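You operate a simulated robot arm through the tools that you are given. There is no shell and no other tool.

Carry out the task below with a simulated robot arm. There is one attempt and no reset: what you move stays moved.

## Task
Run 180 to 220 ml from the catch bowl into the catch jug and tip it down the waste funnel.
Fine: the outlet jar is in the way, first stand it between outlet tap and jug; shut the catch tap, empty the jug, put it back. Set down upright: outlet jar, catch jug.

It is judged by the outcome, as a careful person would: the job done as asked, and still so three seconds after it is handed in. It fails if anything else is knocked over, pushed out of place, dropped, spilled or broken.

## Robot
A 7-joint arm with a two-finger parallel gripper, fixed in place. Base frame: the origin is on the floor under the middle of its stand, x ahead of it, y to its left, z up. Lengths are in m, angles in degrees, forces in N, time in s.
With the tool pointing down near the work surface it reaches from about 0.34 to 0.78 m from the base axis. Its first joint turns from -166.0 to 166.0 degrees. Payload 3.91 kg.
The TCP is the grasp point between the finger pads, 0.03 m short of the fingertips. In the tool frame z runs along the fingers and y along their closing line. The gripper opens to 0.11 m. The fingers are 0.02 m wide and 0.01 m thick; the gripper's body (0.048 by 0.112 m) begins 0.055 m behind the TCP.
Orientation is that of the tool frame in the base frame, as [roll, pitch, yaw] about the fixed x, y, z axes, in that order (R = Rz(yaw) Ry(pitch) Rx(roll)). With the fingers straight down and closing along the base's y, the tool's x points along the base's -x, its y along +y and its z along -z.

## Interface
- The arm moves only by the tool nudge_tool. Its argument "targets" is a list of rows, each a list of 7 numbers: the gripper command, from -1 (shut) to 1 (fully open), values between in proportion, then the shift along the base's x, y, z in cm, then the turn, a rotation vector about the base's x, y, z in degrees. In form: [[fingers, x, y, z, ax, ay, az], ...]. A call has 1 to 20 rows; each row is the pose to reach, as a shift and turn from the pose commanded when the call began. Each row takes 0.2 s and may step no farther than 0.05 m and 8.6 degrees from the row before; otherwise, or with a gripper value out of range, the whole call is refused. A pose out of reach is approached as far as the arm can. The call stops where the force on the tool passes 40 N (or 10 N more than at its start, if that is more) or the arm is blocked; 0.2 s more then pass. Each finger travels about 0.153 m/s and halts on what it meets, pressing with about 21 N; the grip force reading is that of the motor and also rises with nothing between the fingers. The clock runs only during rows and for 0.2 s after the last one: add rows that repeat a pose to give the fingers time. It gives the time, the measured TCP pose, the force on the tool (base axes), the opening and the grip force at its end, in the units of the frame above (readings bear some noise), with the torque about the TCP (base axes, N m) and any sound that the robot's microphone picked up.
- Cameras (640 x 400 px; columns grow to the right, rows downward): "scene" is fixed at [0.2192, -0.6515, 1.5372]; the picture's right is [0.92, -0.38, 0.00], its down [-0.16, -0.39, -0.90] and it looks along [0.34, 0.84, -0.43] (base axes); focal length 321 px, centre (320, 200). "wrist" rides on the gripper at [0.077, 0.007, -0.114] in the tool frame; the picture's right is [-0.09, 1.00, 0.00], its down [-0.80, -0.07, -0.59] and it looks along [-0.59, -0.05, 0.80] (tool axes); focal length 270 px, centre (320, 200).
- snapshot(camera): a new picture of that camera. No time passes.
- move_column(by): slides the trunk up (or, below 0, down) by that many m; the arm rides with it, the base frame stays. It gives what a move gives, with no picture.
- probe_pixels(camera, pixels): there is no depth. For up to 12 entries [column, row, z] of the newest picture of that camera ("zoom" is the newest enlarged one), the place [x, y] in the base frame at which the ray of that pixel passes the height z, good to about 0.002 m. No time passes.
- zoom(camera, box): a new picture of the part [left, top, right, bottom] of that camera's present view, enlarged. No time passes.
- hand_in(): hands the job in; it is judged then, once.

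Leave the gripper open and the arm clear of the work at the hand-in unless told otherwise.

The tools are called after "Request:" by a JSON object that holds its "api" and its "payload". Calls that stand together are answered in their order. nudge_tool: Moves the arm, as the interface text tells. Its arguments: {"type":"object","properties":{"targets":{"type":"array","items":{"type":"array","items":{"type":"number"}}}},"required":["targets"]} The other tools are called the same way: move_column (by) moves the trunk up or down; snapshot (camera) takes a picture; probe_pixels (camera, pixels) gives the place at which the rays of pixels pass given heights; zoom (camera, box) takes an enlarged picture of a part of a camera's view; hand_in () hands the job in.

At the start:

```text
t: 0.0
tcp_pos: [0.4447, 0.2104, 1.2219]
tcp_rot: [-180.0, -0.1, -180.0]
ft_force: [1.4, 0.0, 0.1]
ft_torque: [-0.02, -0.02, -0.01]
finger_gap: 0.1099
grip_force: 0.0
trunk travel left (down, up): [-0.575, 0.035]
```

scene: 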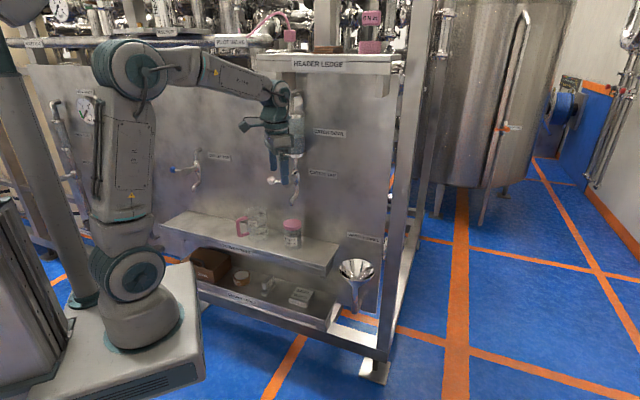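
wrist: 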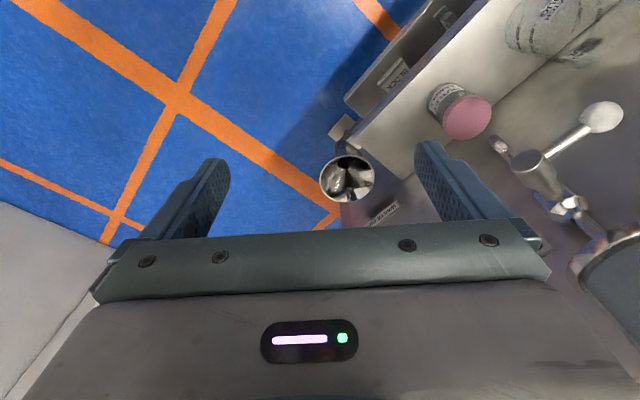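

I see a panel with two taps, a shelf with a jug and a pink-capped jar, and a funnel to the right. I'll zoom in on the parts of the scene.

Request:
{"api": "zoom", "payload": {"camera": "scene", "box": [150, 120, 400, 276]}}

Request:
{"api": "zoom", "payload": {"camera": "scene", "box": [230, 0, 410, 112]}}

Request:
{"api": "zoom", "payload": {"camera": "scene", "box": [160, 220, 400, 370]}}

Request:
{"api": "zoom", "payload": {"camera": "wrist", "box": [300, 0, 640, 260]}}

```text
2.56 times, centred on (275, 198) of scene
```

zoom: 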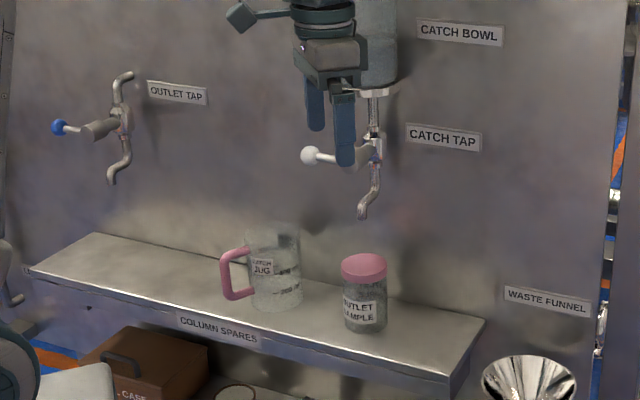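

```text
3.56 times, centred on (320, 56) of scene
```

zoom: 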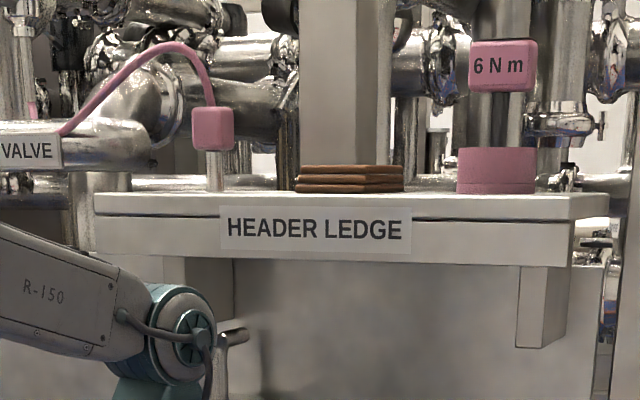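

```text
2.67 times, centred on (280, 295) of scene
```

zoom: 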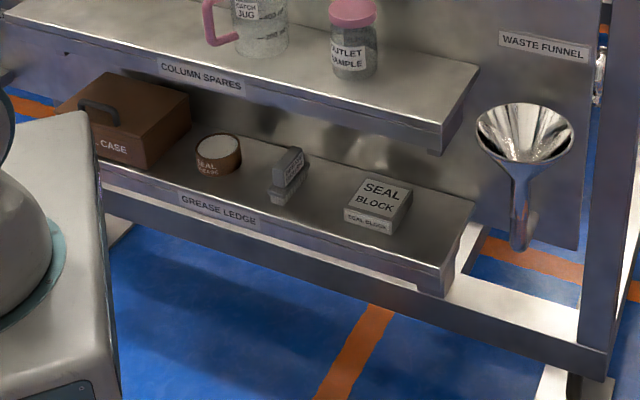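

```text
1.54 times, centred on (470, 130) of wrist
```

zoom: 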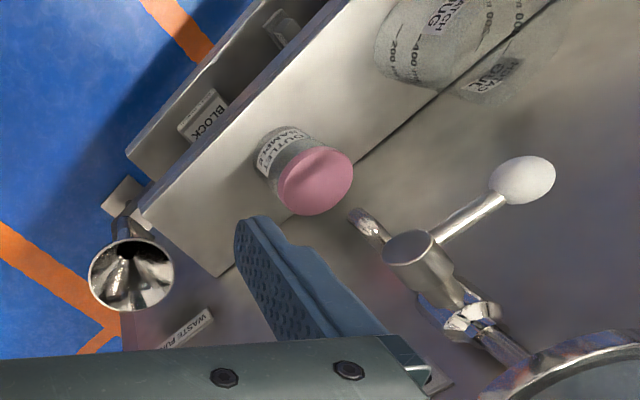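

The jar's cap triangulates to roughly [0.54, 0.445, 0.89]. I'll zoom in closer on the jug and jar, then on the taps, to measure and read scale marks.

Request:
{"api": "zoom", "payload": {"camera": "scene", "box": [225, 195, 321, 255]}}

Request:
{"api": "zoom", "payload": {"camera": "scene", "box": [256, 120, 352, 180]}}

Request:
{"api": "zoom", "payload": {"camera": "scene", "box": [160, 140, 256, 200]}}

Request:
{"api": "zoom", "payload": {"camera": "wrist", "box": [420, 0, 640, 137]}}

Request:
{"api": "zoom", "payload": {"camera": "wrist", "box": [480, 100, 640, 260]}}

```text
6.67 times, centred on (273, 225) of scene
```

zoom: 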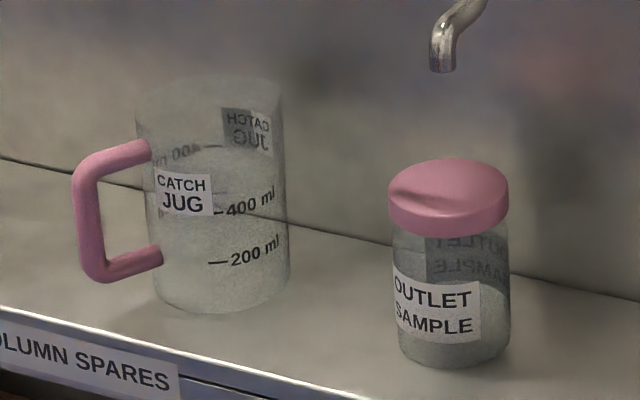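

```text
6.67 times, centred on (304, 150) of scene
```

zoom: 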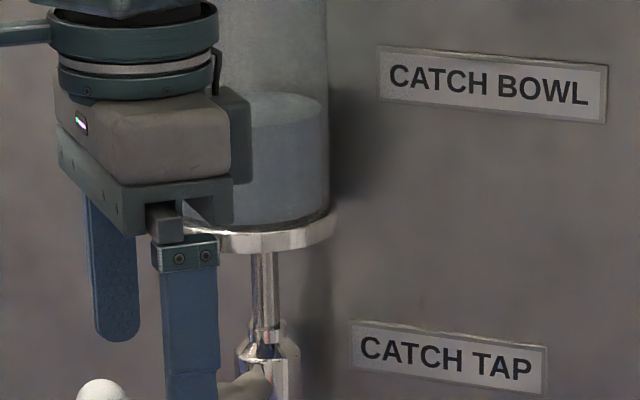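

```text
6.67 times, centred on (208, 170) of scene
```

zoom: 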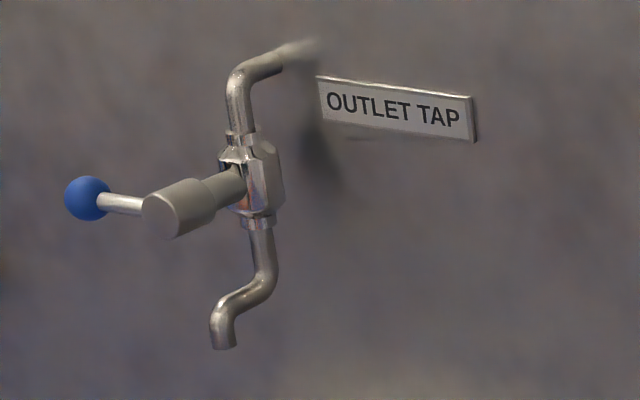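

```text
2.91 times, centred on (530, 68) of wrist
```

zoom: 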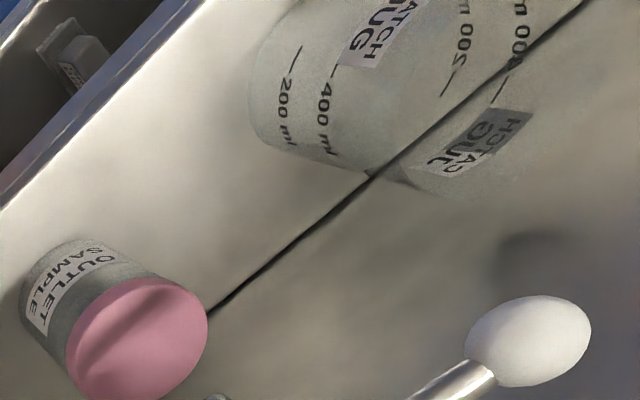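

```text
2.50 times, centred on (560, 180) of wrist
```

zoom: 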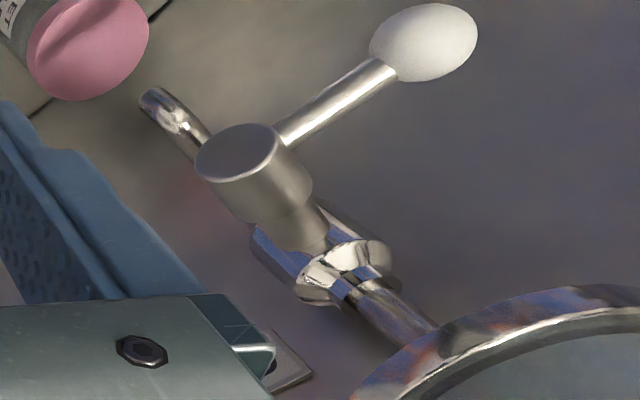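

Both taps have levers standing horizontal to the left, which I take as shut, and the catch spout is straight over the outlet jar. I'll probe the shelf/panel seam at [225,218.5] and [321,239.7], the jar and jug bases, and the spout and lever at trial heights.

Request:
{"api": "probe_pixels", "payload": {"camera": "scene", "pixels": [[225, 218.5, 0.78], [321, 239.7, 0.78], [293, 246.7, 0.78], [291.8, 223, 0.89], [258, 238, 0.78], [258, 210, 0.9], [341, 262, 0.78], [322, 274, 0.78], [187, 211, 0.78], [161, 226, 0.78]]}}

Request:
{"api": "snapshot", "payload": {"camera": "wrist"}}

Request:
{"api": "probe_pixels", "payload": {"camera": "wrist", "pixels": [[468, 118, 0.89], [468, 118, 0.9], [601, 116, 1.0], [601, 116, 1.05], [530, 163, 1.0], [348, 180, 0.65], [348, 180, 0.7]]}}

```text
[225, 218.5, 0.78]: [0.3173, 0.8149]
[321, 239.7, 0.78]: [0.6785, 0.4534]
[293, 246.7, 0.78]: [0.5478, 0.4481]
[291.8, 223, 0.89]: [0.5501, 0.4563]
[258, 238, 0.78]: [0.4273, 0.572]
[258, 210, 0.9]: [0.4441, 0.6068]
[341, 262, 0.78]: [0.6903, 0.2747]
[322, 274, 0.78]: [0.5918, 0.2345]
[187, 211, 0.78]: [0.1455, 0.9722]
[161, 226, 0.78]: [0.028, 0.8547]
```

```text
taken
```

wrist: 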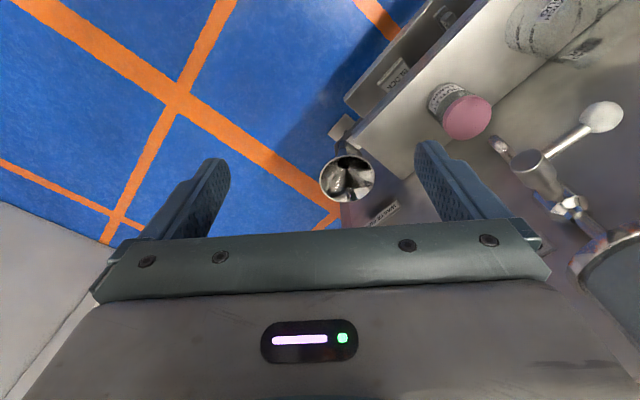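

```text
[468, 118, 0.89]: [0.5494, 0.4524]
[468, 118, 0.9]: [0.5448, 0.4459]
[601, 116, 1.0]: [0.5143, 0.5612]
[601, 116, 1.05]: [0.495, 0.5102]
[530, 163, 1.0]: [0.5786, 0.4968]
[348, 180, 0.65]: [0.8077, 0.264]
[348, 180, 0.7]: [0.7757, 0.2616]
```

The panel line works out as x + y = 1.132, so it stands at 45° to the base. I'll call u the direction along it to the right and n the direction into it. In those terms:

| Item | u | n | z |
|---|---|---|---|
| Jar | 0.07 | 0.70 | – |
| Jug | -0.10 | 0.71 | – |
| Funnel | 0.345 | 0.71 | 0.74 |
| Panel | – | 0.80 | – |

The jug handle points roughly toward -x. I'll move the arm left along the panel, at a safe distance, and yaw it about 60° for a closer look.

Request:
{"api": "nudge_tool", "payload": {"targets": [[1, -2.4, 3.1, 0, 0, 0, 7.5], [1, -4.9, 6.2, 0, 0, 0, 15], [1, -7.4, 9.3, 0, 0, 0, 22.5], [1, -9.8, 12.4, 0, 0, 0, 30], [1, -12.3, 15.5, 0, 0, 0, 37.5], [1, -14.8, 18.6, 0, 0, 0, 45], [1, -17.2, 21.7, 0, 0, 0, 52.5], [1, -19.7, 24.9, 0, 0, 0, 60]]}}

Request:
{"api": "snapshot", "payload": {"camera": "scene"}}

Request:
{"api": "snapshot", "payload": {"camera": "wrist"}}

```text
t: 1.8
tcp_pos: [0.2475, 0.46, 1.2185]
tcp_rot: [-179.9, 0.1, -120.0]
ft_force: [-0.7, -0.3, -0.7]
ft_torque: [-0.02, 0.04, 0.02]
finger_gap: 0.1099
grip_force: 0.0
trunk travel left (down, up): [-0.575, 0.035]
```

```text
taken
```

scene: 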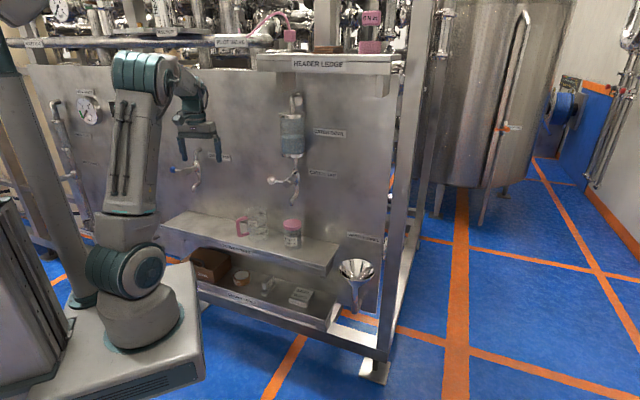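

```text
taken
```

wrist: 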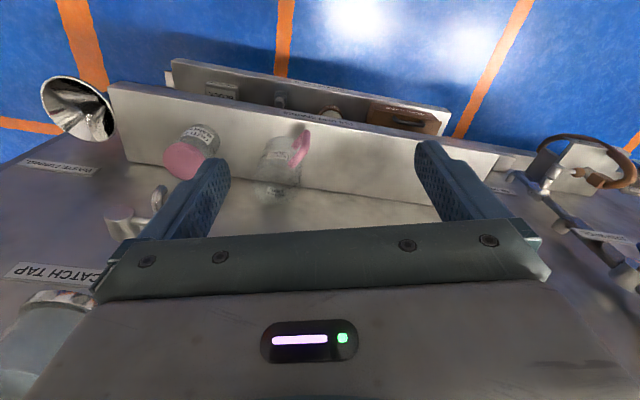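

The catch tap is now in clear view. I'll zoom in on it and on the bowl, jug and funnel.

Request:
{"api": "zoom", "payload": {"camera": "scene", "box": [250, 150, 330, 200]}}

Request:
{"api": "zoom", "payload": {"camera": "scene", "box": [256, 85, 352, 145]}}

Request:
{"api": "zoom", "payload": {"camera": "wrist", "box": [220, 110, 348, 206]}}

Request:
{"api": "zoom", "payload": {"camera": "scene", "box": [300, 220, 396, 280]}}

Request:
{"api": "zoom", "payload": {"camera": "scene", "box": [225, 195, 321, 255]}}

```text
8.00 times, centred on (290, 175) of scene
```

zoom: 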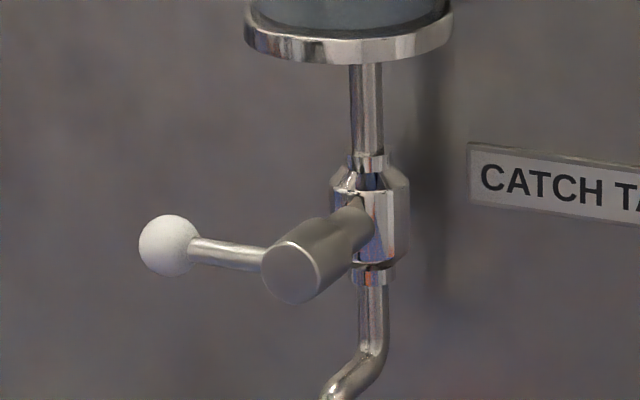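

```text
6.67 times, centred on (304, 115) of scene
```

zoom: 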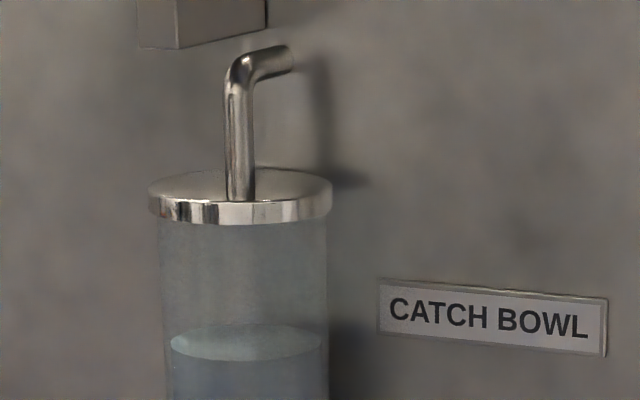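

```text
4.17 times, centred on (284, 158) of wrist
```

zoom: 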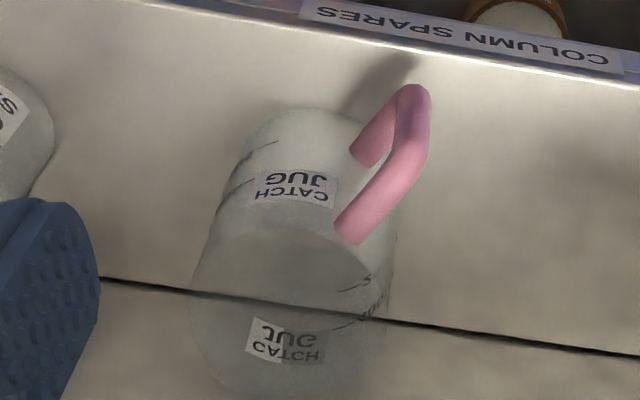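

```text
6.67 times, centred on (348, 250) of scene
```

zoom: 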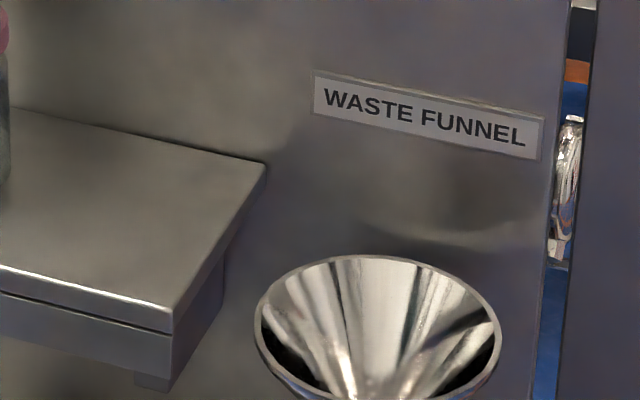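

```text
6.67 times, centred on (273, 225) of scene
```

zoom: 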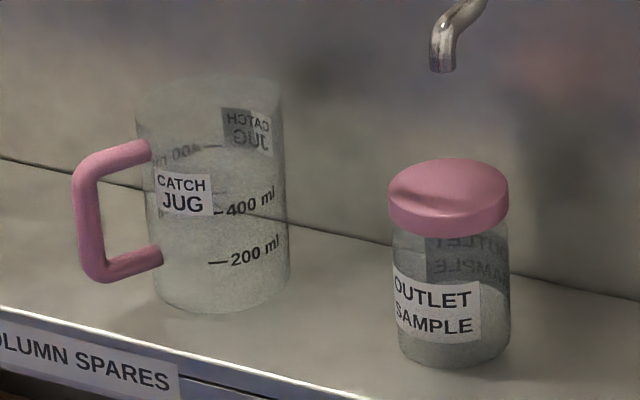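

I'll collect ray data for triangulation from the scene view: lever ball, hub face, spout tip, jug rim, jug base, handle corners and jar cap.

Request:
{"api": "probe_pixels", "payload": {"camera": "scene", "pixels": [[271, 180.6, 1.07], [286.25, 184, 1.07], [291.3, 205.3, 0.97], [237.0, 236.0, 0.81], [237.5, 219.5, 0.9], [225, 241.3, 0.78], [325, 267.8, 0.78], [339.5, 244.5, 0.78], [326.0, 268.5, 0.78], [356.5, 268, 0.74], [339.0, 269.5, 0.74], [375.0, 270.5, 0.74]]}}

Request:
{"api": "zoom", "payload": {"camera": "wrist", "box": [90, 100, 250, 240]}}

```text
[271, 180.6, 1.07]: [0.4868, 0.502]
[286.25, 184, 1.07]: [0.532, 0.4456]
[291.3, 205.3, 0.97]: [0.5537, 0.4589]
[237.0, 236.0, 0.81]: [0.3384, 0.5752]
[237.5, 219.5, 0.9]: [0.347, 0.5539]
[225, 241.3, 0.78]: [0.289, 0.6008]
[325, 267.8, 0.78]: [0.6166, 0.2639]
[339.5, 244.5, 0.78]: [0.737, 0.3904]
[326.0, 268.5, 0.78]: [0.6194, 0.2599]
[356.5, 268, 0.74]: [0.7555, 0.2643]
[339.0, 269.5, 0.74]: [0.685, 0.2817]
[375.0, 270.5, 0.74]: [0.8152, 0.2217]
```

```text
2.86 times, centred on (170, 170) of wrist
```

zoom: 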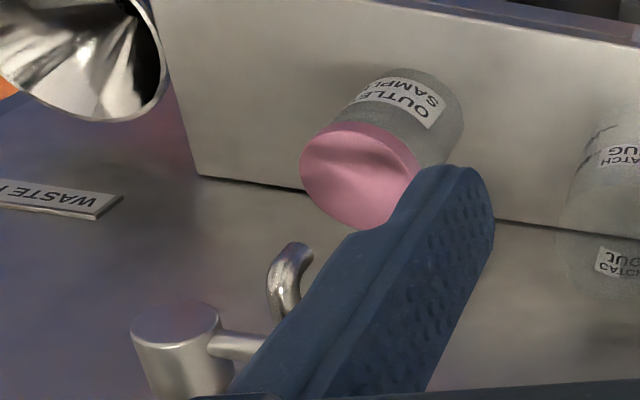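

The shelf front edge sits at n≈0.625, its right end at u≈0.25, and the funnel centre is near (0.755, 0.264). I'll pitch the hand up about 60°, so the fingers point at the panel 30° below level, while moving 8 cm toward the panel.

Request:
{"api": "nudge_tool", "payload": {"targets": [[1, 0.7, 0.7, 0, 6.5, -3.75, 0], [1, 1.4, 1.4, 0, 13, -7.5, 0], [1, 2.1, 2.1, 0, 19.5, -11.25, 0], [1, 2.8, 2.8, 0, 26, -15, 0], [1, 3.5, 3.5, 0, 32.5, -18.75, 0], [1, 4.2, 4.2, 0, 39, -22.5, 0], [1, 4.9, 4.9, 0, 45.5, -26.25, 0], [1, 5.6, 5.6, 0, 52, -30, 0]]}}

Request:
{"api": "snapshot", "payload": {"camera": "scene"}}

Request:
{"api": "snapshot", "payload": {"camera": "wrist"}}

```text
t: 3.6
tcp_pos: [0.3037, 0.5086, 1.2194]
tcp_rot: [-178.7, 55.0, -120.0]
ft_force: [1.0, -0.7, -0.6]
ft_torque: [0.01, -0.02, 0.0]
finger_gap: 0.1104
grip_force: 0.1
out of reach, approached as far as the arm can: row 8
trunk travel left (down, up): [-0.575, 0.035]
```

```text
taken
```

scene: 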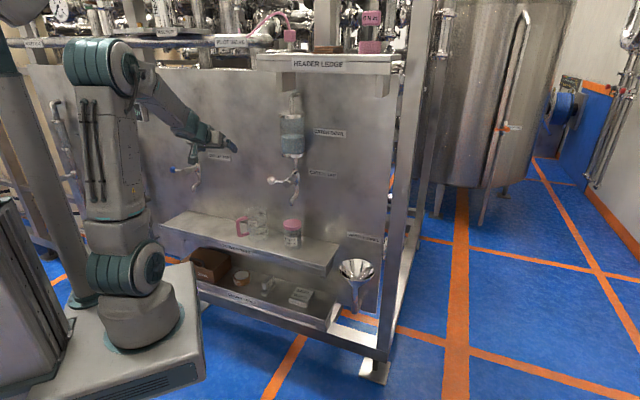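

```text
taken
```

wrist: 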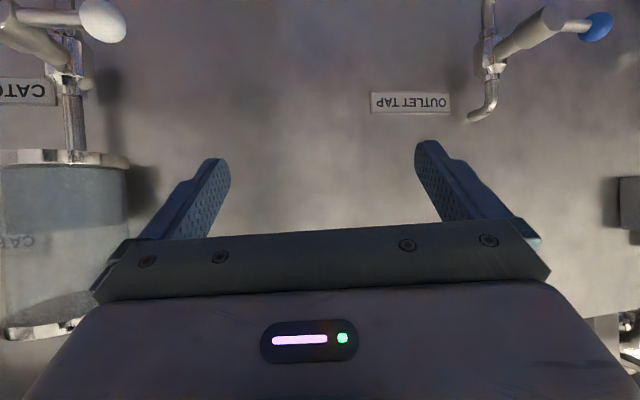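

The wrist straightened to its limit because the forearm slopes down. Lowering the trunk will level the forearm. I'll lower it 0.2 m, which takes the TCP to z≈1.02 in the open space between the two taps and above the jug.

Request:
{"api": "move_column", "payload": {"by": -0.2}}

Request:
{"api": "nudge_tool", "payload": {"targets": [[1, 0, 0, 4, 0, 0, 0], [1, 0, 0, 8, 0, 0, 0], [1, 0, 0, 12, 0, 0, 0], [1, 0, 0, 16, 0, 0, 0]]}}

Request:
{"api": "move_column", "payload": {"by": -0.15}}

Request:
{"api": "snapshot", "payload": {"camera": "scene"}}

Request:
{"api": "snapshot", "payload": {"camera": "wrist"}}

```text
t: 5.8
tcp_pos: [0.3021, 0.5093, 1.02]
tcp_rot: [-178.7, 55.0, -119.9]
ft_force: [0.4, 0.1, -0.4]
ft_torque: [0.01, -0.02, -0.05]
finger_gap: 0.1098
grip_force: 0.0
trunk travel left (down, up): [-0.375, 0.235]
```

```text
t: 6.8
tcp_pos: [0.302, 0.507, 1.1826]
tcp_rot: [-178.6, 55.0, -119.9]
ft_force: [0.2, -0.6, 0.2]
ft_torque: [-0.02, -0.01, -0.03]
finger_gap: 0.1103
grip_force: 0.0
trunk travel left (down, up): [-0.375, 0.235]
```

```text
t: 8.5
tcp_pos: [0.3028, 0.5071, 1.0324]
tcp_rot: [-178.7, 55.0, -119.9]
ft_force: [0.3, 0.5, -0.1]
ft_torque: [0.0, -0.01, 0.02]
finger_gap: 0.1102
grip_force: 0.1
trunk travel left (down, up): [-0.225, 0.385]
```

```text
taken
```

scene: 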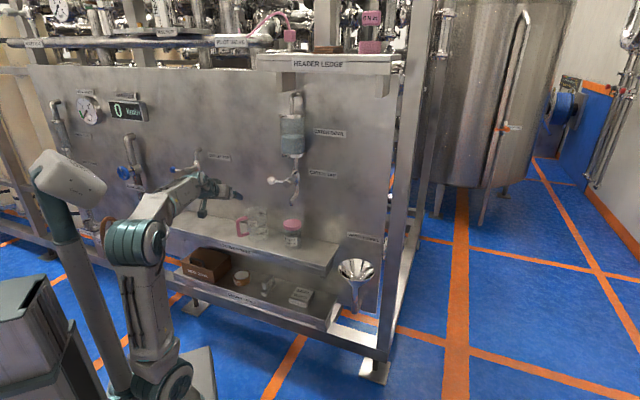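

```text
taken
```

wrist: 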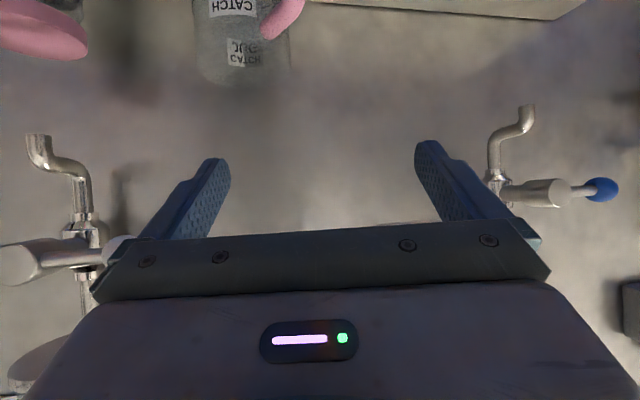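

The forearm now rises to the hand, leaving room to level it. I'll pull back, slide right to in front of the jar, drop to z≈0.92, and pitch up 15° so the fingers point 20° below level.

Request:
{"api": "nudge_tool", "payload": {"targets": [[1, -1.85, -1.9, 0, 3.2, -1.9, 0], [1, -3.7, -3.75, 0, 6.5, -3.75, 0], [1, -0.75, -6.7, -1, 9.75, -5.6, 0], [1, 2.2, -9.6, -3, 13, -7.5, 0], [1, 5.15, -12.55, -5, 13, -7.5, 0], [1, 8.1, -15.5, -7, 13, -7.5, 0], [1, 11.05, -18.45, -9, 13, -7.5, 0], [1, 14.0, -21.4, -11, 13, -7.5, 0]]}}

Request:
{"api": "snapshot", "payload": {"camera": "scene"}}

Request:
{"api": "snapshot", "payload": {"camera": "wrist"}}

```text
t: 10.3
tcp_pos: [0.4457, 0.2937, 0.9214]
tcp_rot: [-178.4, 69.9, -119.6]
ft_force: [-0.2, -0.2, 0.8]
ft_torque: [-0.02, -0.01, 0.02]
finger_gap: 0.1101
grip_force: 0.0
trunk travel left (down, up): [-0.225, 0.385]
```

```text
taken
```

scene: 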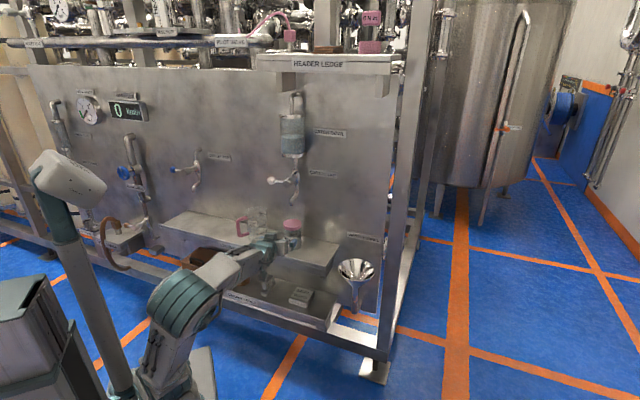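

```text
taken
```

wrist: 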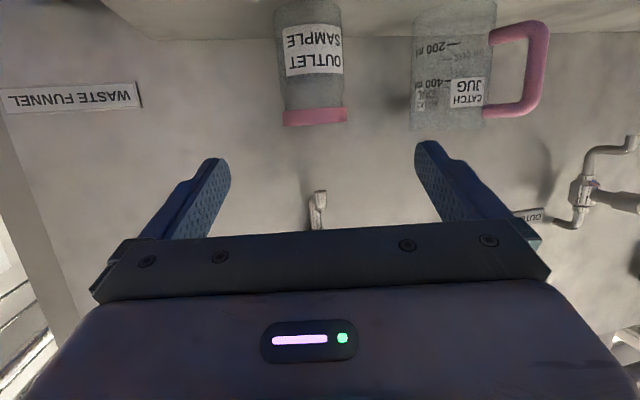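

The wrist camera now looks straight at the jar, the jug with its handle (upside down), and the seam at row ≈37. I'll zoom and probe to refine heights and positions.

Request:
{"api": "zoom", "payload": {"camera": "wrist", "box": [250, 0, 570, 200]}}

Request:
{"api": "probe_pixels", "payload": {"camera": "wrist", "pixels": [[380, 37, 0.77], [380, 37, 0.78], [380, 37, 0.79], [580, 31, 0.78], [230, 39, 0.78], [317, 117, 0.86], [317, 117, 0.85], [454, 5, 0.78], [283, 75, 0.8], [343, 75, 0.8], [545, 60, 0.85], [545, 60, 0.83]]}}

Request:
{"api": "zoom", "payload": {"camera": "scene", "box": [225, 195, 321, 255]}}

```text
2.00 times, centred on (410, 100) of wrist
```

zoom: 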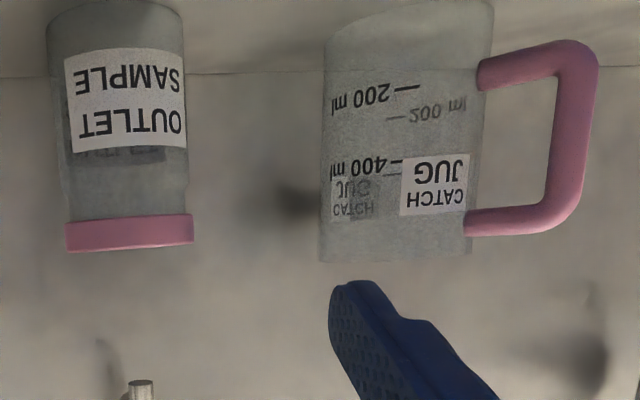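

```text
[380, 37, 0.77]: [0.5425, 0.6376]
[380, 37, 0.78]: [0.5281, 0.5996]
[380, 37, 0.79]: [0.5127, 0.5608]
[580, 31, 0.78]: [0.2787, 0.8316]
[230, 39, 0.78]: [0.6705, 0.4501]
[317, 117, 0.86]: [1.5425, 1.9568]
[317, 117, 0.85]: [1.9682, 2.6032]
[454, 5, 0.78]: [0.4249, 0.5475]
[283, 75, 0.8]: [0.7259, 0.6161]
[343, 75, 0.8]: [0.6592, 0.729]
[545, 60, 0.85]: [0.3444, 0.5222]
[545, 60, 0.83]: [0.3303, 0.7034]
```

```text
6.67 times, centred on (273, 225) of scene
```

zoom: 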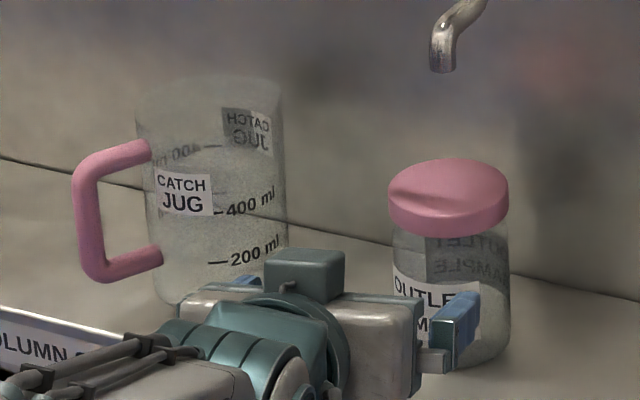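

The shelf top comes out at z≈0.778. I'll probe the wrist rays for the jar axis, jug axis, handle bar and spout to intersect them with the scene rays.

Request:
{"api": "probe_pixels", "payload": {"camera": "wrist", "pixels": [[450.5, 60, 0.85], [450.5, 60, 0.83], [411, 60, 0.83], [490, 60, 0.83], [314, 60, 0.83], [283.5, 110, 0.86], [314.5, 60, 0.85], [540, 65, 0.85], [540, 65, 0.83], [320, 195, 0.97], [320, 195, 0.95], [350, 37, 0.777]]}}

```text
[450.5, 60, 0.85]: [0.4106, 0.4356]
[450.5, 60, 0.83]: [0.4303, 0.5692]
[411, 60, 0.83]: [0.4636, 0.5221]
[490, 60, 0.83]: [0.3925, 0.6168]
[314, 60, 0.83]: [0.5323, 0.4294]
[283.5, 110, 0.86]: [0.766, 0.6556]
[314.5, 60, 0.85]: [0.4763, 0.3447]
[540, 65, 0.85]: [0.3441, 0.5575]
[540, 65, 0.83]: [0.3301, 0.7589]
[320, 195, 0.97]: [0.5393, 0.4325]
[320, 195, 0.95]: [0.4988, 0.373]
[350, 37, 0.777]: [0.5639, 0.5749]
```

The jar axis intersects at about (0.550, 0.455) and the spout tip at about (0.551, 0.449, 0.975). I'll lower to z≈0.827 and shift 1 cm right, so the open fingers line up with the jar body while still 19 cm back.

Request:
{"api": "nudge_tool", "payload": {"targets": [[1, 0.3, -0.2, -3.2, 0, 0, 0], [1, 0.7, -0.4, -6.4, 0, 0, 0], [1, 1.0, -0.55, -9.5, 0, 0, 0]]}}

Request:
{"api": "snapshot", "payload": {"camera": "wrist"}}

Request:
{"api": "zoom", "payload": {"camera": "scene", "box": [225, 195, 321, 255]}}

```text
t: 11.1
tcp_pos: [0.4533, 0.2882, 0.8258]
tcp_rot: [-178.7, 70.0, -119.8]
ft_force: [0.2, -0.3, 0.6]
ft_torque: [0.02, 0.02, -0.04]
finger_gap: 0.11
grip_force: 0.0
trunk travel left (down, up): [-0.225, 0.385]
```

```text
taken
```

wrist: 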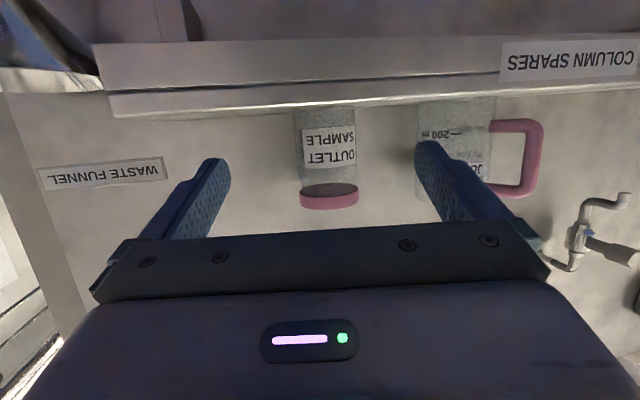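

```text
6.67 times, centred on (273, 225) of scene
```

zoom: 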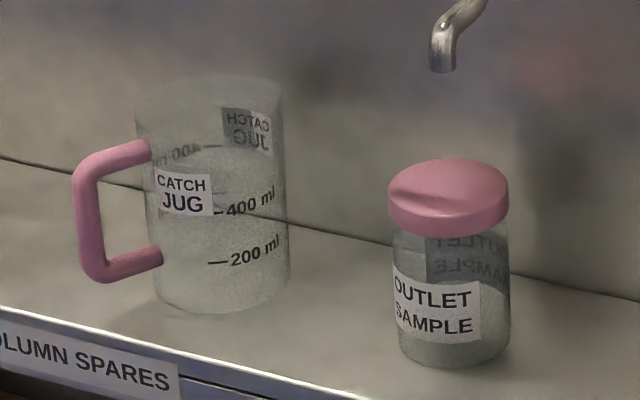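

In this view the fingers straddle the jar: its axis is at column ≈326 and I computed 325 for perfect alignment. I'll advance 12 cm horizontally along the approach direction and check again.

Request:
{"api": "nudge_tool", "payload": {"targets": [[1, 1.49, 2.6, 0, 0, 0, 0], [1, 2.98, 5.2, 0, 0, 0, 0], [1, 4.47, 7.8, 0, 0, 0, 0], [1, 5.96, 10.4, 0, 0, 0, 0]]}}

Request:
{"api": "snapshot", "payload": {"camera": "wrist"}}

Request:
{"api": "zoom", "payload": {"camera": "scene", "box": [225, 195, 321, 255]}}

```text
t: 12.1
tcp_pos: [0.5111, 0.39, 0.8285]
tcp_rot: [-178.5, 70.0, -119.8]
ft_force: [0.6, 1.2, 0.1]
ft_torque: [-0.01, 0.0, 0.03]
finger_gap: 0.1103
grip_force: 0.0
trunk travel left (down, up): [-0.225, 0.385]
```

```text
taken
```

wrist: 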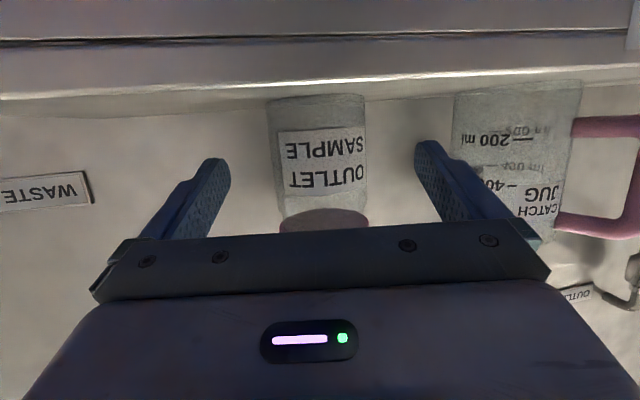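

```text
6.67 times, centred on (273, 225) of scene
```

zoom: 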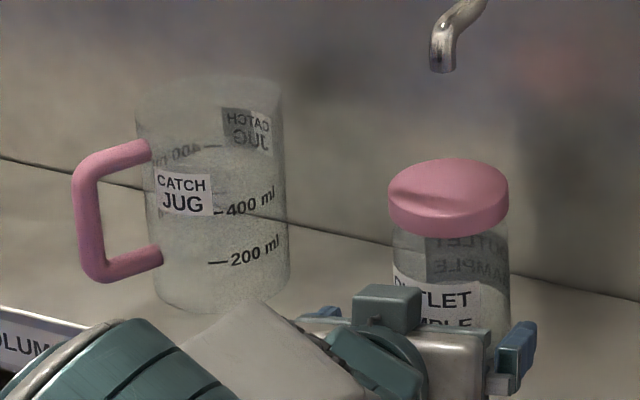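

The jar sits about 4 mm right of my centreline, with about 7.4 cm still to go. I'll move in with a slight right correction, then close the fingers on the body below the cap.

Request:
{"api": "nudge_tool", "payload": {"targets": [[1, 1.3, 2.05, 0, 0, 0, 0], [1, 2.6, 4.15, 0, 0, 0, 0], [1, 3.9, 6.23, 0, 0, 0, 0], [1, 3.9, 6.23, 0, 0, 0, 0]]}}

Request:
{"api": "snapshot", "payload": {"camera": "wrist"}}

Request:
{"api": "zoom", "payload": {"camera": "scene", "box": [245, 200, 341, 260]}}

```text
t: 13.1
tcp_pos: [0.5524, 0.4514, 0.8258]
tcp_rot: [-179.0, 70.0, -120.1]
ft_force: [-1.1, -0.6, -0.1]
ft_torque: [0.0, 0.0, 0.02]
finger_gap: 0.1101
grip_force: 0.0
out of reach, approached as far as the arm can: row 3
trunk travel left (down, up): [-0.225, 0.385]
```

```text
taken
```

wrist: 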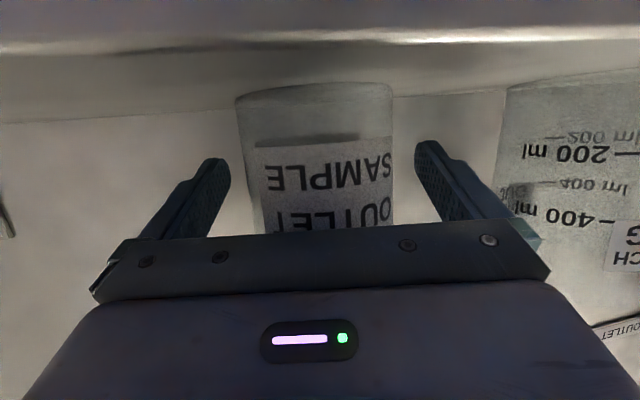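

```text
6.67 times, centred on (293, 230) of scene
```

zoom: 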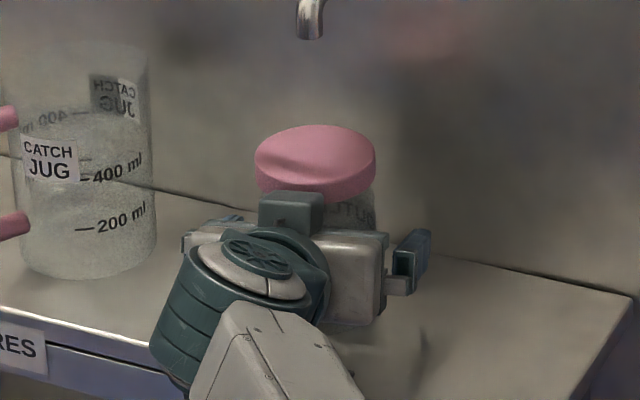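

The jar now stands between the pads with no contact force. I'll close the fingers on it.

Request:
{"api": "nudge_tool", "payload": {"targets": [[-1, 0, 0, 0, 0, 0, 0], [-1, 0, 0, 0, 0, 0, 0], [-1, 0, 0, 0, 0, 0, 0]]}}

Request:
{"api": "snapshot", "payload": {"camera": "wrist"}}

```text
t: 13.9
tcp_pos: [0.5509, 0.4524, 0.8263]
tcp_rot: [-178.8, 70.0, -119.9]
ft_force: [0.7, 0.9, 1.3]
ft_torque: [0.05, 0.0, -0.01]
finger_gap: 0.0701
grip_force: 20.7
trunk travel left (down, up): [-0.225, 0.385]
```

```text
taken
```

wrist: 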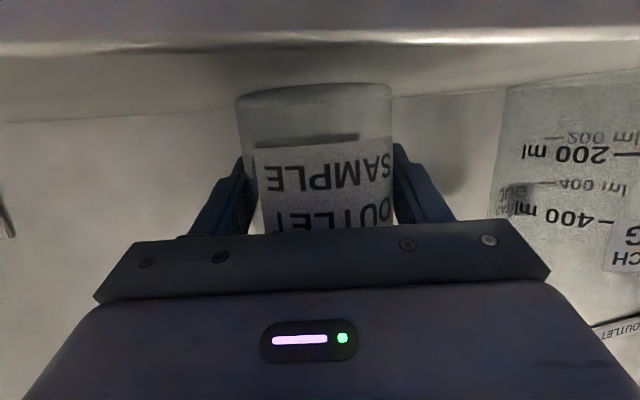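

The grip holds with a 0.070 m gap, so the jar is 70 mm across. I'll lift it 2.5 cm, which keeps it below the spout, and draw it straight back 16 cm from the panel.

Request:
{"api": "nudge_tool", "payload": {"targets": [[-1, 0, 0, 1.2, 0, 0, 0], [-1, 0, 0, 2.5, 0, 0, 0], [-1, -2.0, -2.0, 2.5, 0, 0, 0], [-1, -4.5, -4.5, 2.5, 0, 0, 0], [-1, -7.0, -7.0, 2.5, 0, 0, 0], [-1, -9.5, -9.5, 2.5, 0, 0, 0], [-1, -11.5, -11.5, 2.5, 0, 0, 0]]}}

Request:
{"api": "snapshot", "payload": {"camera": "wrist"}}

Request:
{"api": "snapshot", "payload": {"camera": "scene"}}

```text
t: 15.5
tcp_pos: [0.4366, 0.3366, 0.8532]
tcp_rot: [-178.7, 69.8, -120.0]
ft_force: [0.3, 0.6, -0.6]
ft_torque: [0.0, 0.0, 0.03]
finger_gap: 0.0702
grip_force: 21.1
trunk travel left (down, up): [-0.225, 0.385]
```

```text
taken
```

wrist: 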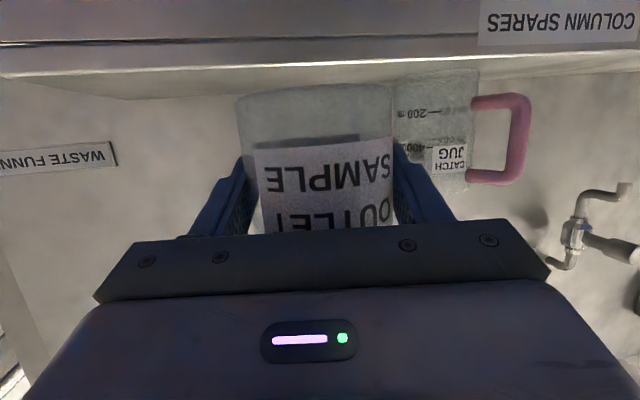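

```text
taken
```

scene: 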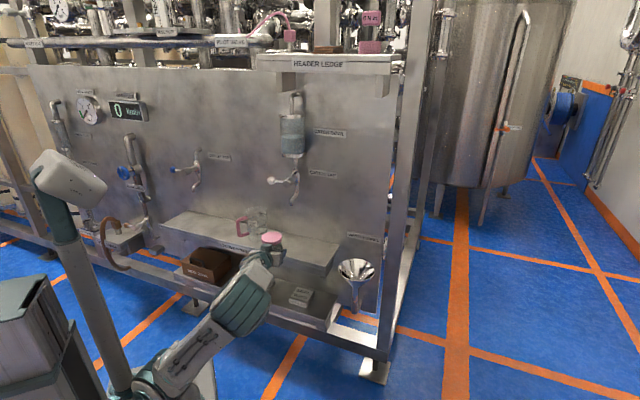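

The jar is held steady. I'll slide left along the panel, in front of the jug handle at n≈0.54, to u≈-0.26 between the outlet tap and the jug.

Request:
{"api": "nudge_tool", "payload": {"targets": [[-1, -3.0, 2.7, 1, 0, 0, 0], [-1, -6.0, 5.6, 2, 0, 0, 0], [-1, -9.0, 8.5, 2, 0, 0, 0], [-1, -12.0, 11.4, 2, 0, 0, 0], [-1, -15.0, 14.3, 2, 0, 0, 0], [-1, -18.0, 17.2, 2, 0, 0, 0], [-1, -21.0, 20.1, 2, 0, 0, 0], [-1, -23.6, 23.0, 2, 0, 0, 0]]}}

Request:
{"api": "snapshot", "payload": {"camera": "wrist"}}

Request:
{"api": "snapshot", "payload": {"camera": "scene"}}

```text
t: 17.3
tcp_pos: [0.3022, 0.4584, 0.8734]
tcp_rot: [-178.7, 70.1, -119.9]
ft_force: [0.6, -0.2, 0.0]
ft_torque: [-0.01, 0.03, 0.05]
finger_gap: 0.0701
grip_force: 20.6
out of reach, approached as far as the arm can: row 5, 6, 7, 8
trunk travel left (down, up): [-0.225, 0.385]
```

```text
taken
```

wrist: 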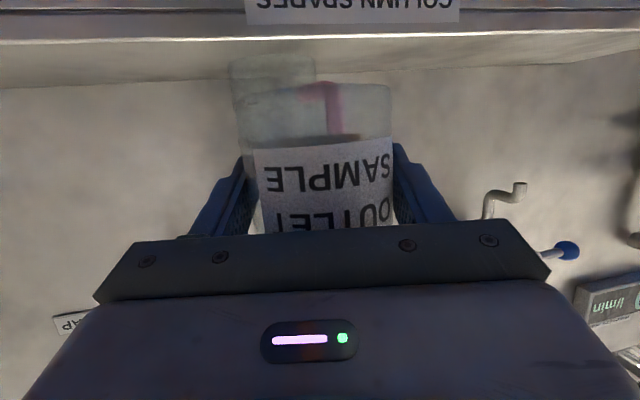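

```text
taken
```

scene: 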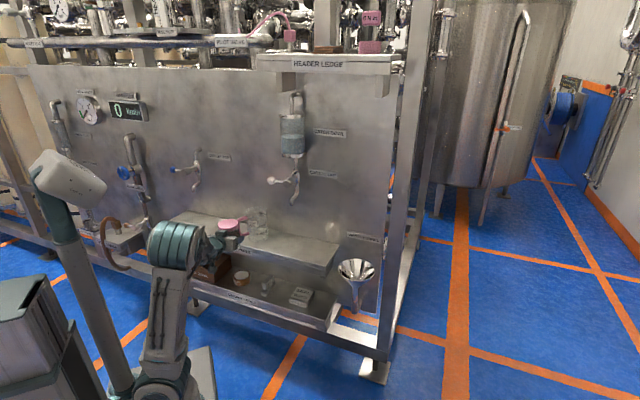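

The arm ran out of fold at u≈-0.11, because the wrist is limited by the forearm sloping down. I'll raise the hand relative to the shoulder, going up 10 cm and then lowering the trunk 10 cm, keeping the jar in front of the shelf.

Request:
{"api": "nudge_tool", "payload": {"targets": [[-1, 0, 0, 3.5, 0, 0, 0], [-1, 0, 0, 7, 0, 0, 0], [-1, 0, 0, 10.5, 0, 0, 0], [-1, 0, 0, 13, 0, 0, 0]]}}

Request:
{"api": "move_column", "payload": {"by": -0.1}}

```text
t: 18.3
tcp_pos: [0.3047, 0.4591, 1.0059]
tcp_rot: [-179.0, 70.1, -120.2]
ft_force: [1.0, -0.1, -0.3]
ft_torque: [-0.01, 0.0, 0.05]
finger_gap: 0.0699
grip_force: 20.9
trunk travel left (down, up): [-0.225, 0.385]
```

```text
t: 19.6
tcp_pos: [0.302, 0.46, 0.9064]
tcp_rot: [-178.6, 70.0, -119.9]
ft_force: [0.6, 0.2, -0.1]
ft_torque: [0.02, 0.0, -0.01]
finger_gap: 0.0702
grip_force: 20.9
trunk travel left (down, up): [-0.125, 0.485]
```

Now at z=0.906. I'll try continuing left to u≈-0.26 at this height.

Request:
{"api": "nudge_tool", "payload": {"targets": [[-1, -2.6, 2.7, 0, 0, 0, 0], [-1, -5.2, 5.4, 0, 0, 0, 0], [-1, -7.8, 8.1, 0, 0, 0, 0], [-1, -10.4, 10.8, 0, 0, 0, 0]]}}

```text
t: 20.6
tcp_pos: [0.1987, 0.5659, 0.906]
tcp_rot: [-178.6, 69.9, -120.0]
ft_force: [-0.8, -0.4, -0.5]
ft_torque: [0.0, 0.04, 0.06]
finger_gap: 0.0703
grip_force: 20.8
trunk travel left (down, up): [-0.125, 0.485]
```

That was reached cleanly, at n=0.54 and u=-0.26. I'll move in 15 cm over the shelf while dropping to z=0.86, leaving the jar bottom about 3.5 cm above the shelf.

Request:
{"api": "nudge_tool", "payload": {"targets": [[-1, 2.6, 2.6, -1.5, 0, 0, 0], [-1, 5.3, 5.3, -3, 0, 0, 0], [-1, 8.0, 8.0, -4.5, 0, 0, 0], [-1, 10.6, 10.6, -4.6, 0, 0, 0]]}}

Request:
{"api": "snapshot", "payload": {"camera": "wrist"}}

Request:
{"api": "snapshot", "payload": {"camera": "scene"}}

Request:
{"api": "zoom", "payload": {"camera": "scene", "box": [165, 170, 293, 250]}}

```text
t: 21.6
tcp_pos: [0.3036, 0.6729, 0.8622]
tcp_rot: [-178.5, 70.0, -119.9]
ft_force: [0.1, 0.3, -0.1]
ft_torque: [-0.05, 0.05, -0.02]
finger_gap: 0.0699
grip_force: 20.3
trunk travel left (down, up): [-0.125, 0.485]
```

```text
taken
```

wrist: 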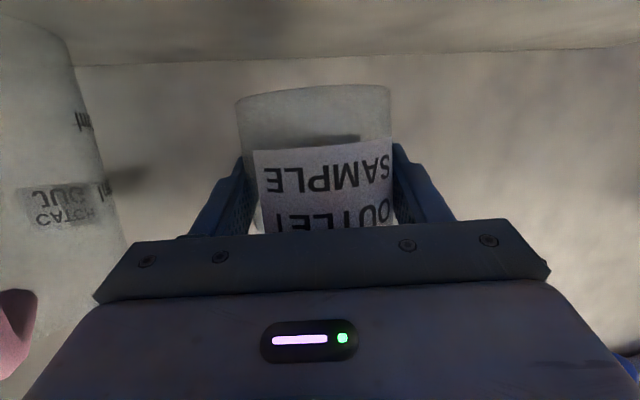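

```text
taken
```

scene: 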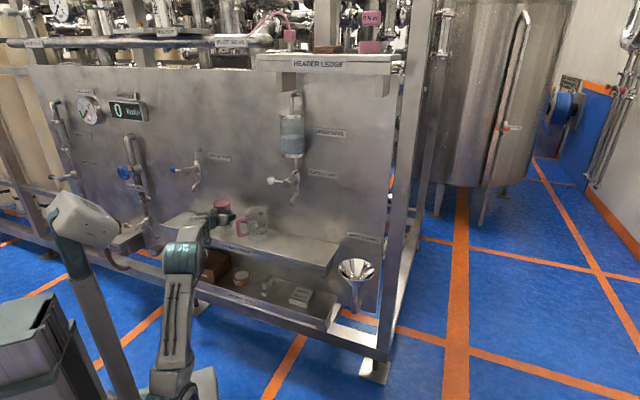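

```text
5.00 times, centred on (229, 210) of scene
```

zoom: 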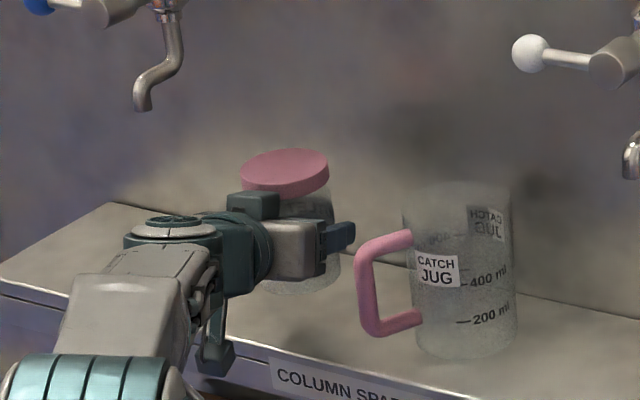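

The jar hovers at u=-0.26, and its spacing from the jug handle is a bit tight. I'll shift 2 cm further left while lowering to just above the shelf.

Request:
{"api": "nudge_tool", "payload": {"targets": [[-1, -0.7, 0.7, -0.5, 0, 0, 0], [-1, -1.4, 1.4, -1.2, 0, 0, 0], [-1, -1.4, 1.4, -2.2, 0, 0, 0], [-1, -1.4, 1.4, -3.0, 0, 0, 0], [-1, -1.4, 1.4, -3.3, 0, 0, 0]]}}

Request:
{"api": "snapshot", "payload": {"camera": "wrist"}}

Request:
{"api": "zoom", "payload": {"camera": "scene", "box": [165, 170, 293, 250]}}

```text
t: 22.9
tcp_pos: [0.2901, 0.6878, 0.8255]
tcp_rot: [-178.7, 70.0, -120.1]
ft_force: [-0.2, -1.0, -0.1]
ft_torque: [-0.01, -0.01, 0.03]
finger_gap: 0.0701
grip_force: 20.7
trunk travel left (down, up): [-0.125, 0.485]
```

```text
taken
```

wrist: 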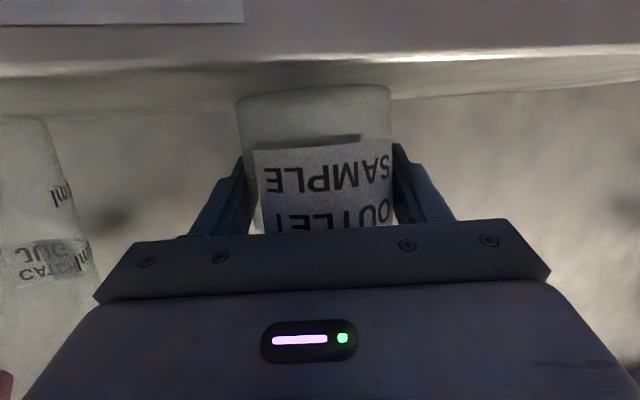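

```text
5.00 times, centred on (229, 210) of scene
```

zoom: 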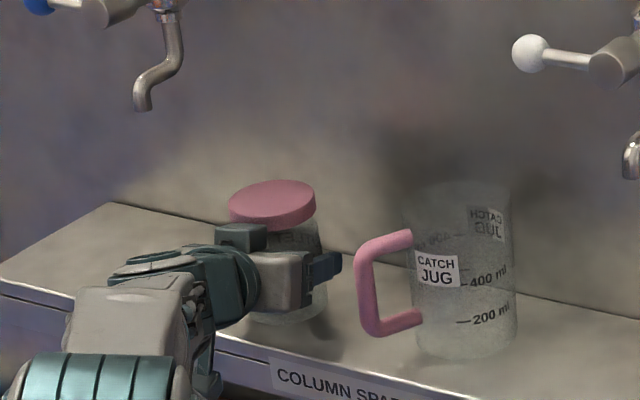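

The reading is z=0.8255 with no contact force yet. I'll lower in small steps, watching for contact.

Request:
{"api": "nudge_tool", "payload": {"targets": [[-1, 0, 0, -0.1, 0, 0, 0], [-1, 0, 0, -0.2, 0, 0, 0]]}}

```text
t: 23.4
tcp_pos: [0.2914, 0.6889, 0.8258]
tcp_rot: [-178.6, 70.1, -119.8]
ft_force: [-0.2, -1.2, 2.3]
ft_torque: [0.01, 0.12, 0.05]
finger_gap: 0.0699
grip_force: 20.9
trunk travel left (down, up): [-0.125, 0.485]
```

A 2.3 N upward force and a small torque show the jar has touched down. I'll open the fingers partway, to about 0.085 m.

Request:
{"api": "nudge_tool", "payload": {"targets": [[0.2, 0, 0, 0, 0, 0, 0], [0.55, 0, 0, 0, 0, 0, 0], [0.55, 0, 0, 0, 0, 0, 0]]}}

Request:
{"api": "snapshot", "payload": {"camera": "wrist"}}

Request:
{"api": "zoom", "payload": {"camera": "scene", "box": [165, 170, 293, 250]}}

```text
t: 24.2
tcp_pos: [0.2899, 0.6882, 0.8233]
tcp_rot: [-178.7, 69.9, -119.9]
ft_force: [0.0, 0.2, -0.5]
ft_torque: [0.01, -0.02, -0.01]
finger_gap: 0.0854
grip_force: 0.0
trunk travel left (down, up): [-0.125, 0.485]
```

```text
taken
```

wrist: 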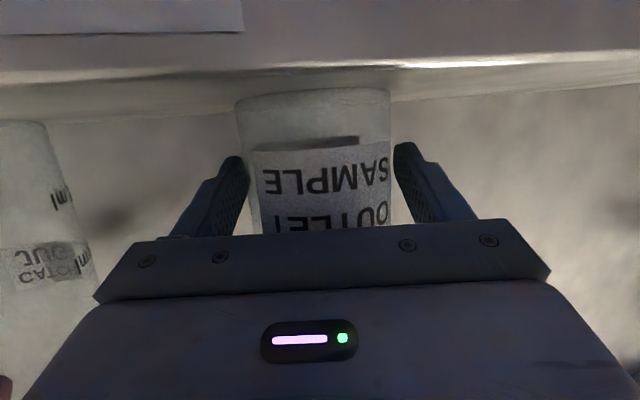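

```text
5.00 times, centred on (229, 210) of scene
```

zoom: 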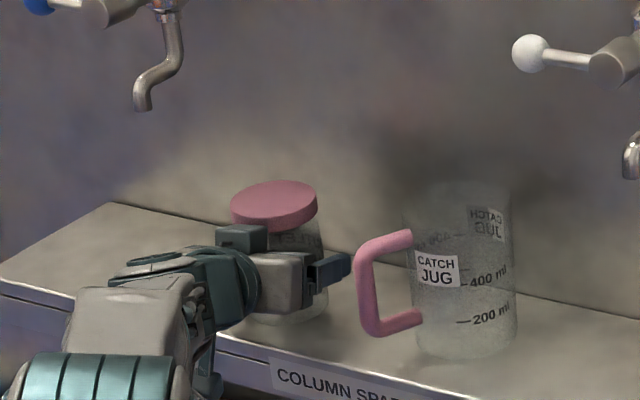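

The jar stands upright and free. I'll back straight out along the approach direction, then raise once clear.

Request:
{"api": "nudge_tool", "payload": {"targets": [[0.55, -1.0, -1.73, 0, 0, 0, 0], [0.55, -2.25, -3.9, 0, 0, 0, 0], [0.55, -3.5, -6.06, 0, 0, 0, 0], [0.55, -4.75, -8.23, 0, 0, 0, 0], [0.55, -6.0, -10.4, 2, 0, 0, 0], [0.55, -7.0, -12.1, 5, 0, 0, 0], [0.55, -7.0, -12.1, 8, 0, 0, 0]]}}

Request:
{"api": "snapshot", "payload": {"camera": "wrist"}}

Request:
{"api": "zoom", "payload": {"camera": "scene", "box": [165, 170, 293, 250]}}

```text
t: 25.9
tcp_pos: [0.2218, 0.5688, 0.9074]
tcp_rot: [-178.5, 70.1, -119.8]
ft_force: [0.0, 0.4, 0.5]
ft_torque: [0.01, 0.02, 0.01]
finger_gap: 0.0853
grip_force: 0.0
trunk travel left (down, up): [-0.125, 0.485]
```

```text
taken
```

wrist: 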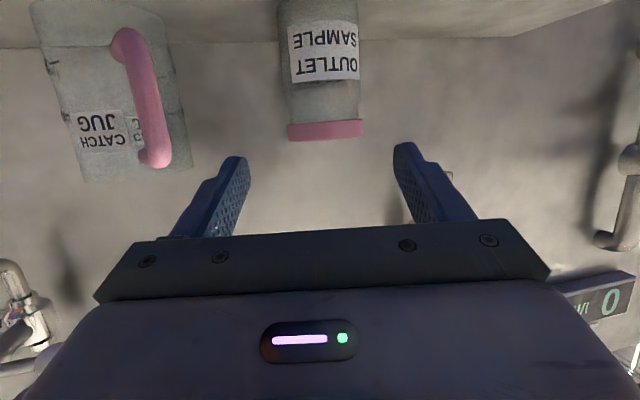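

```text
5.00 times, centred on (229, 210) of scene
```

zoom: 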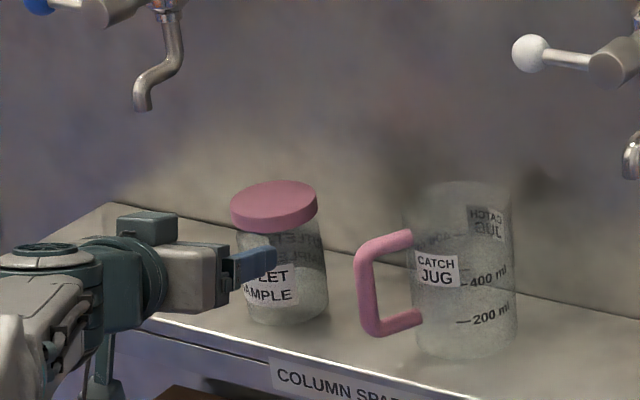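

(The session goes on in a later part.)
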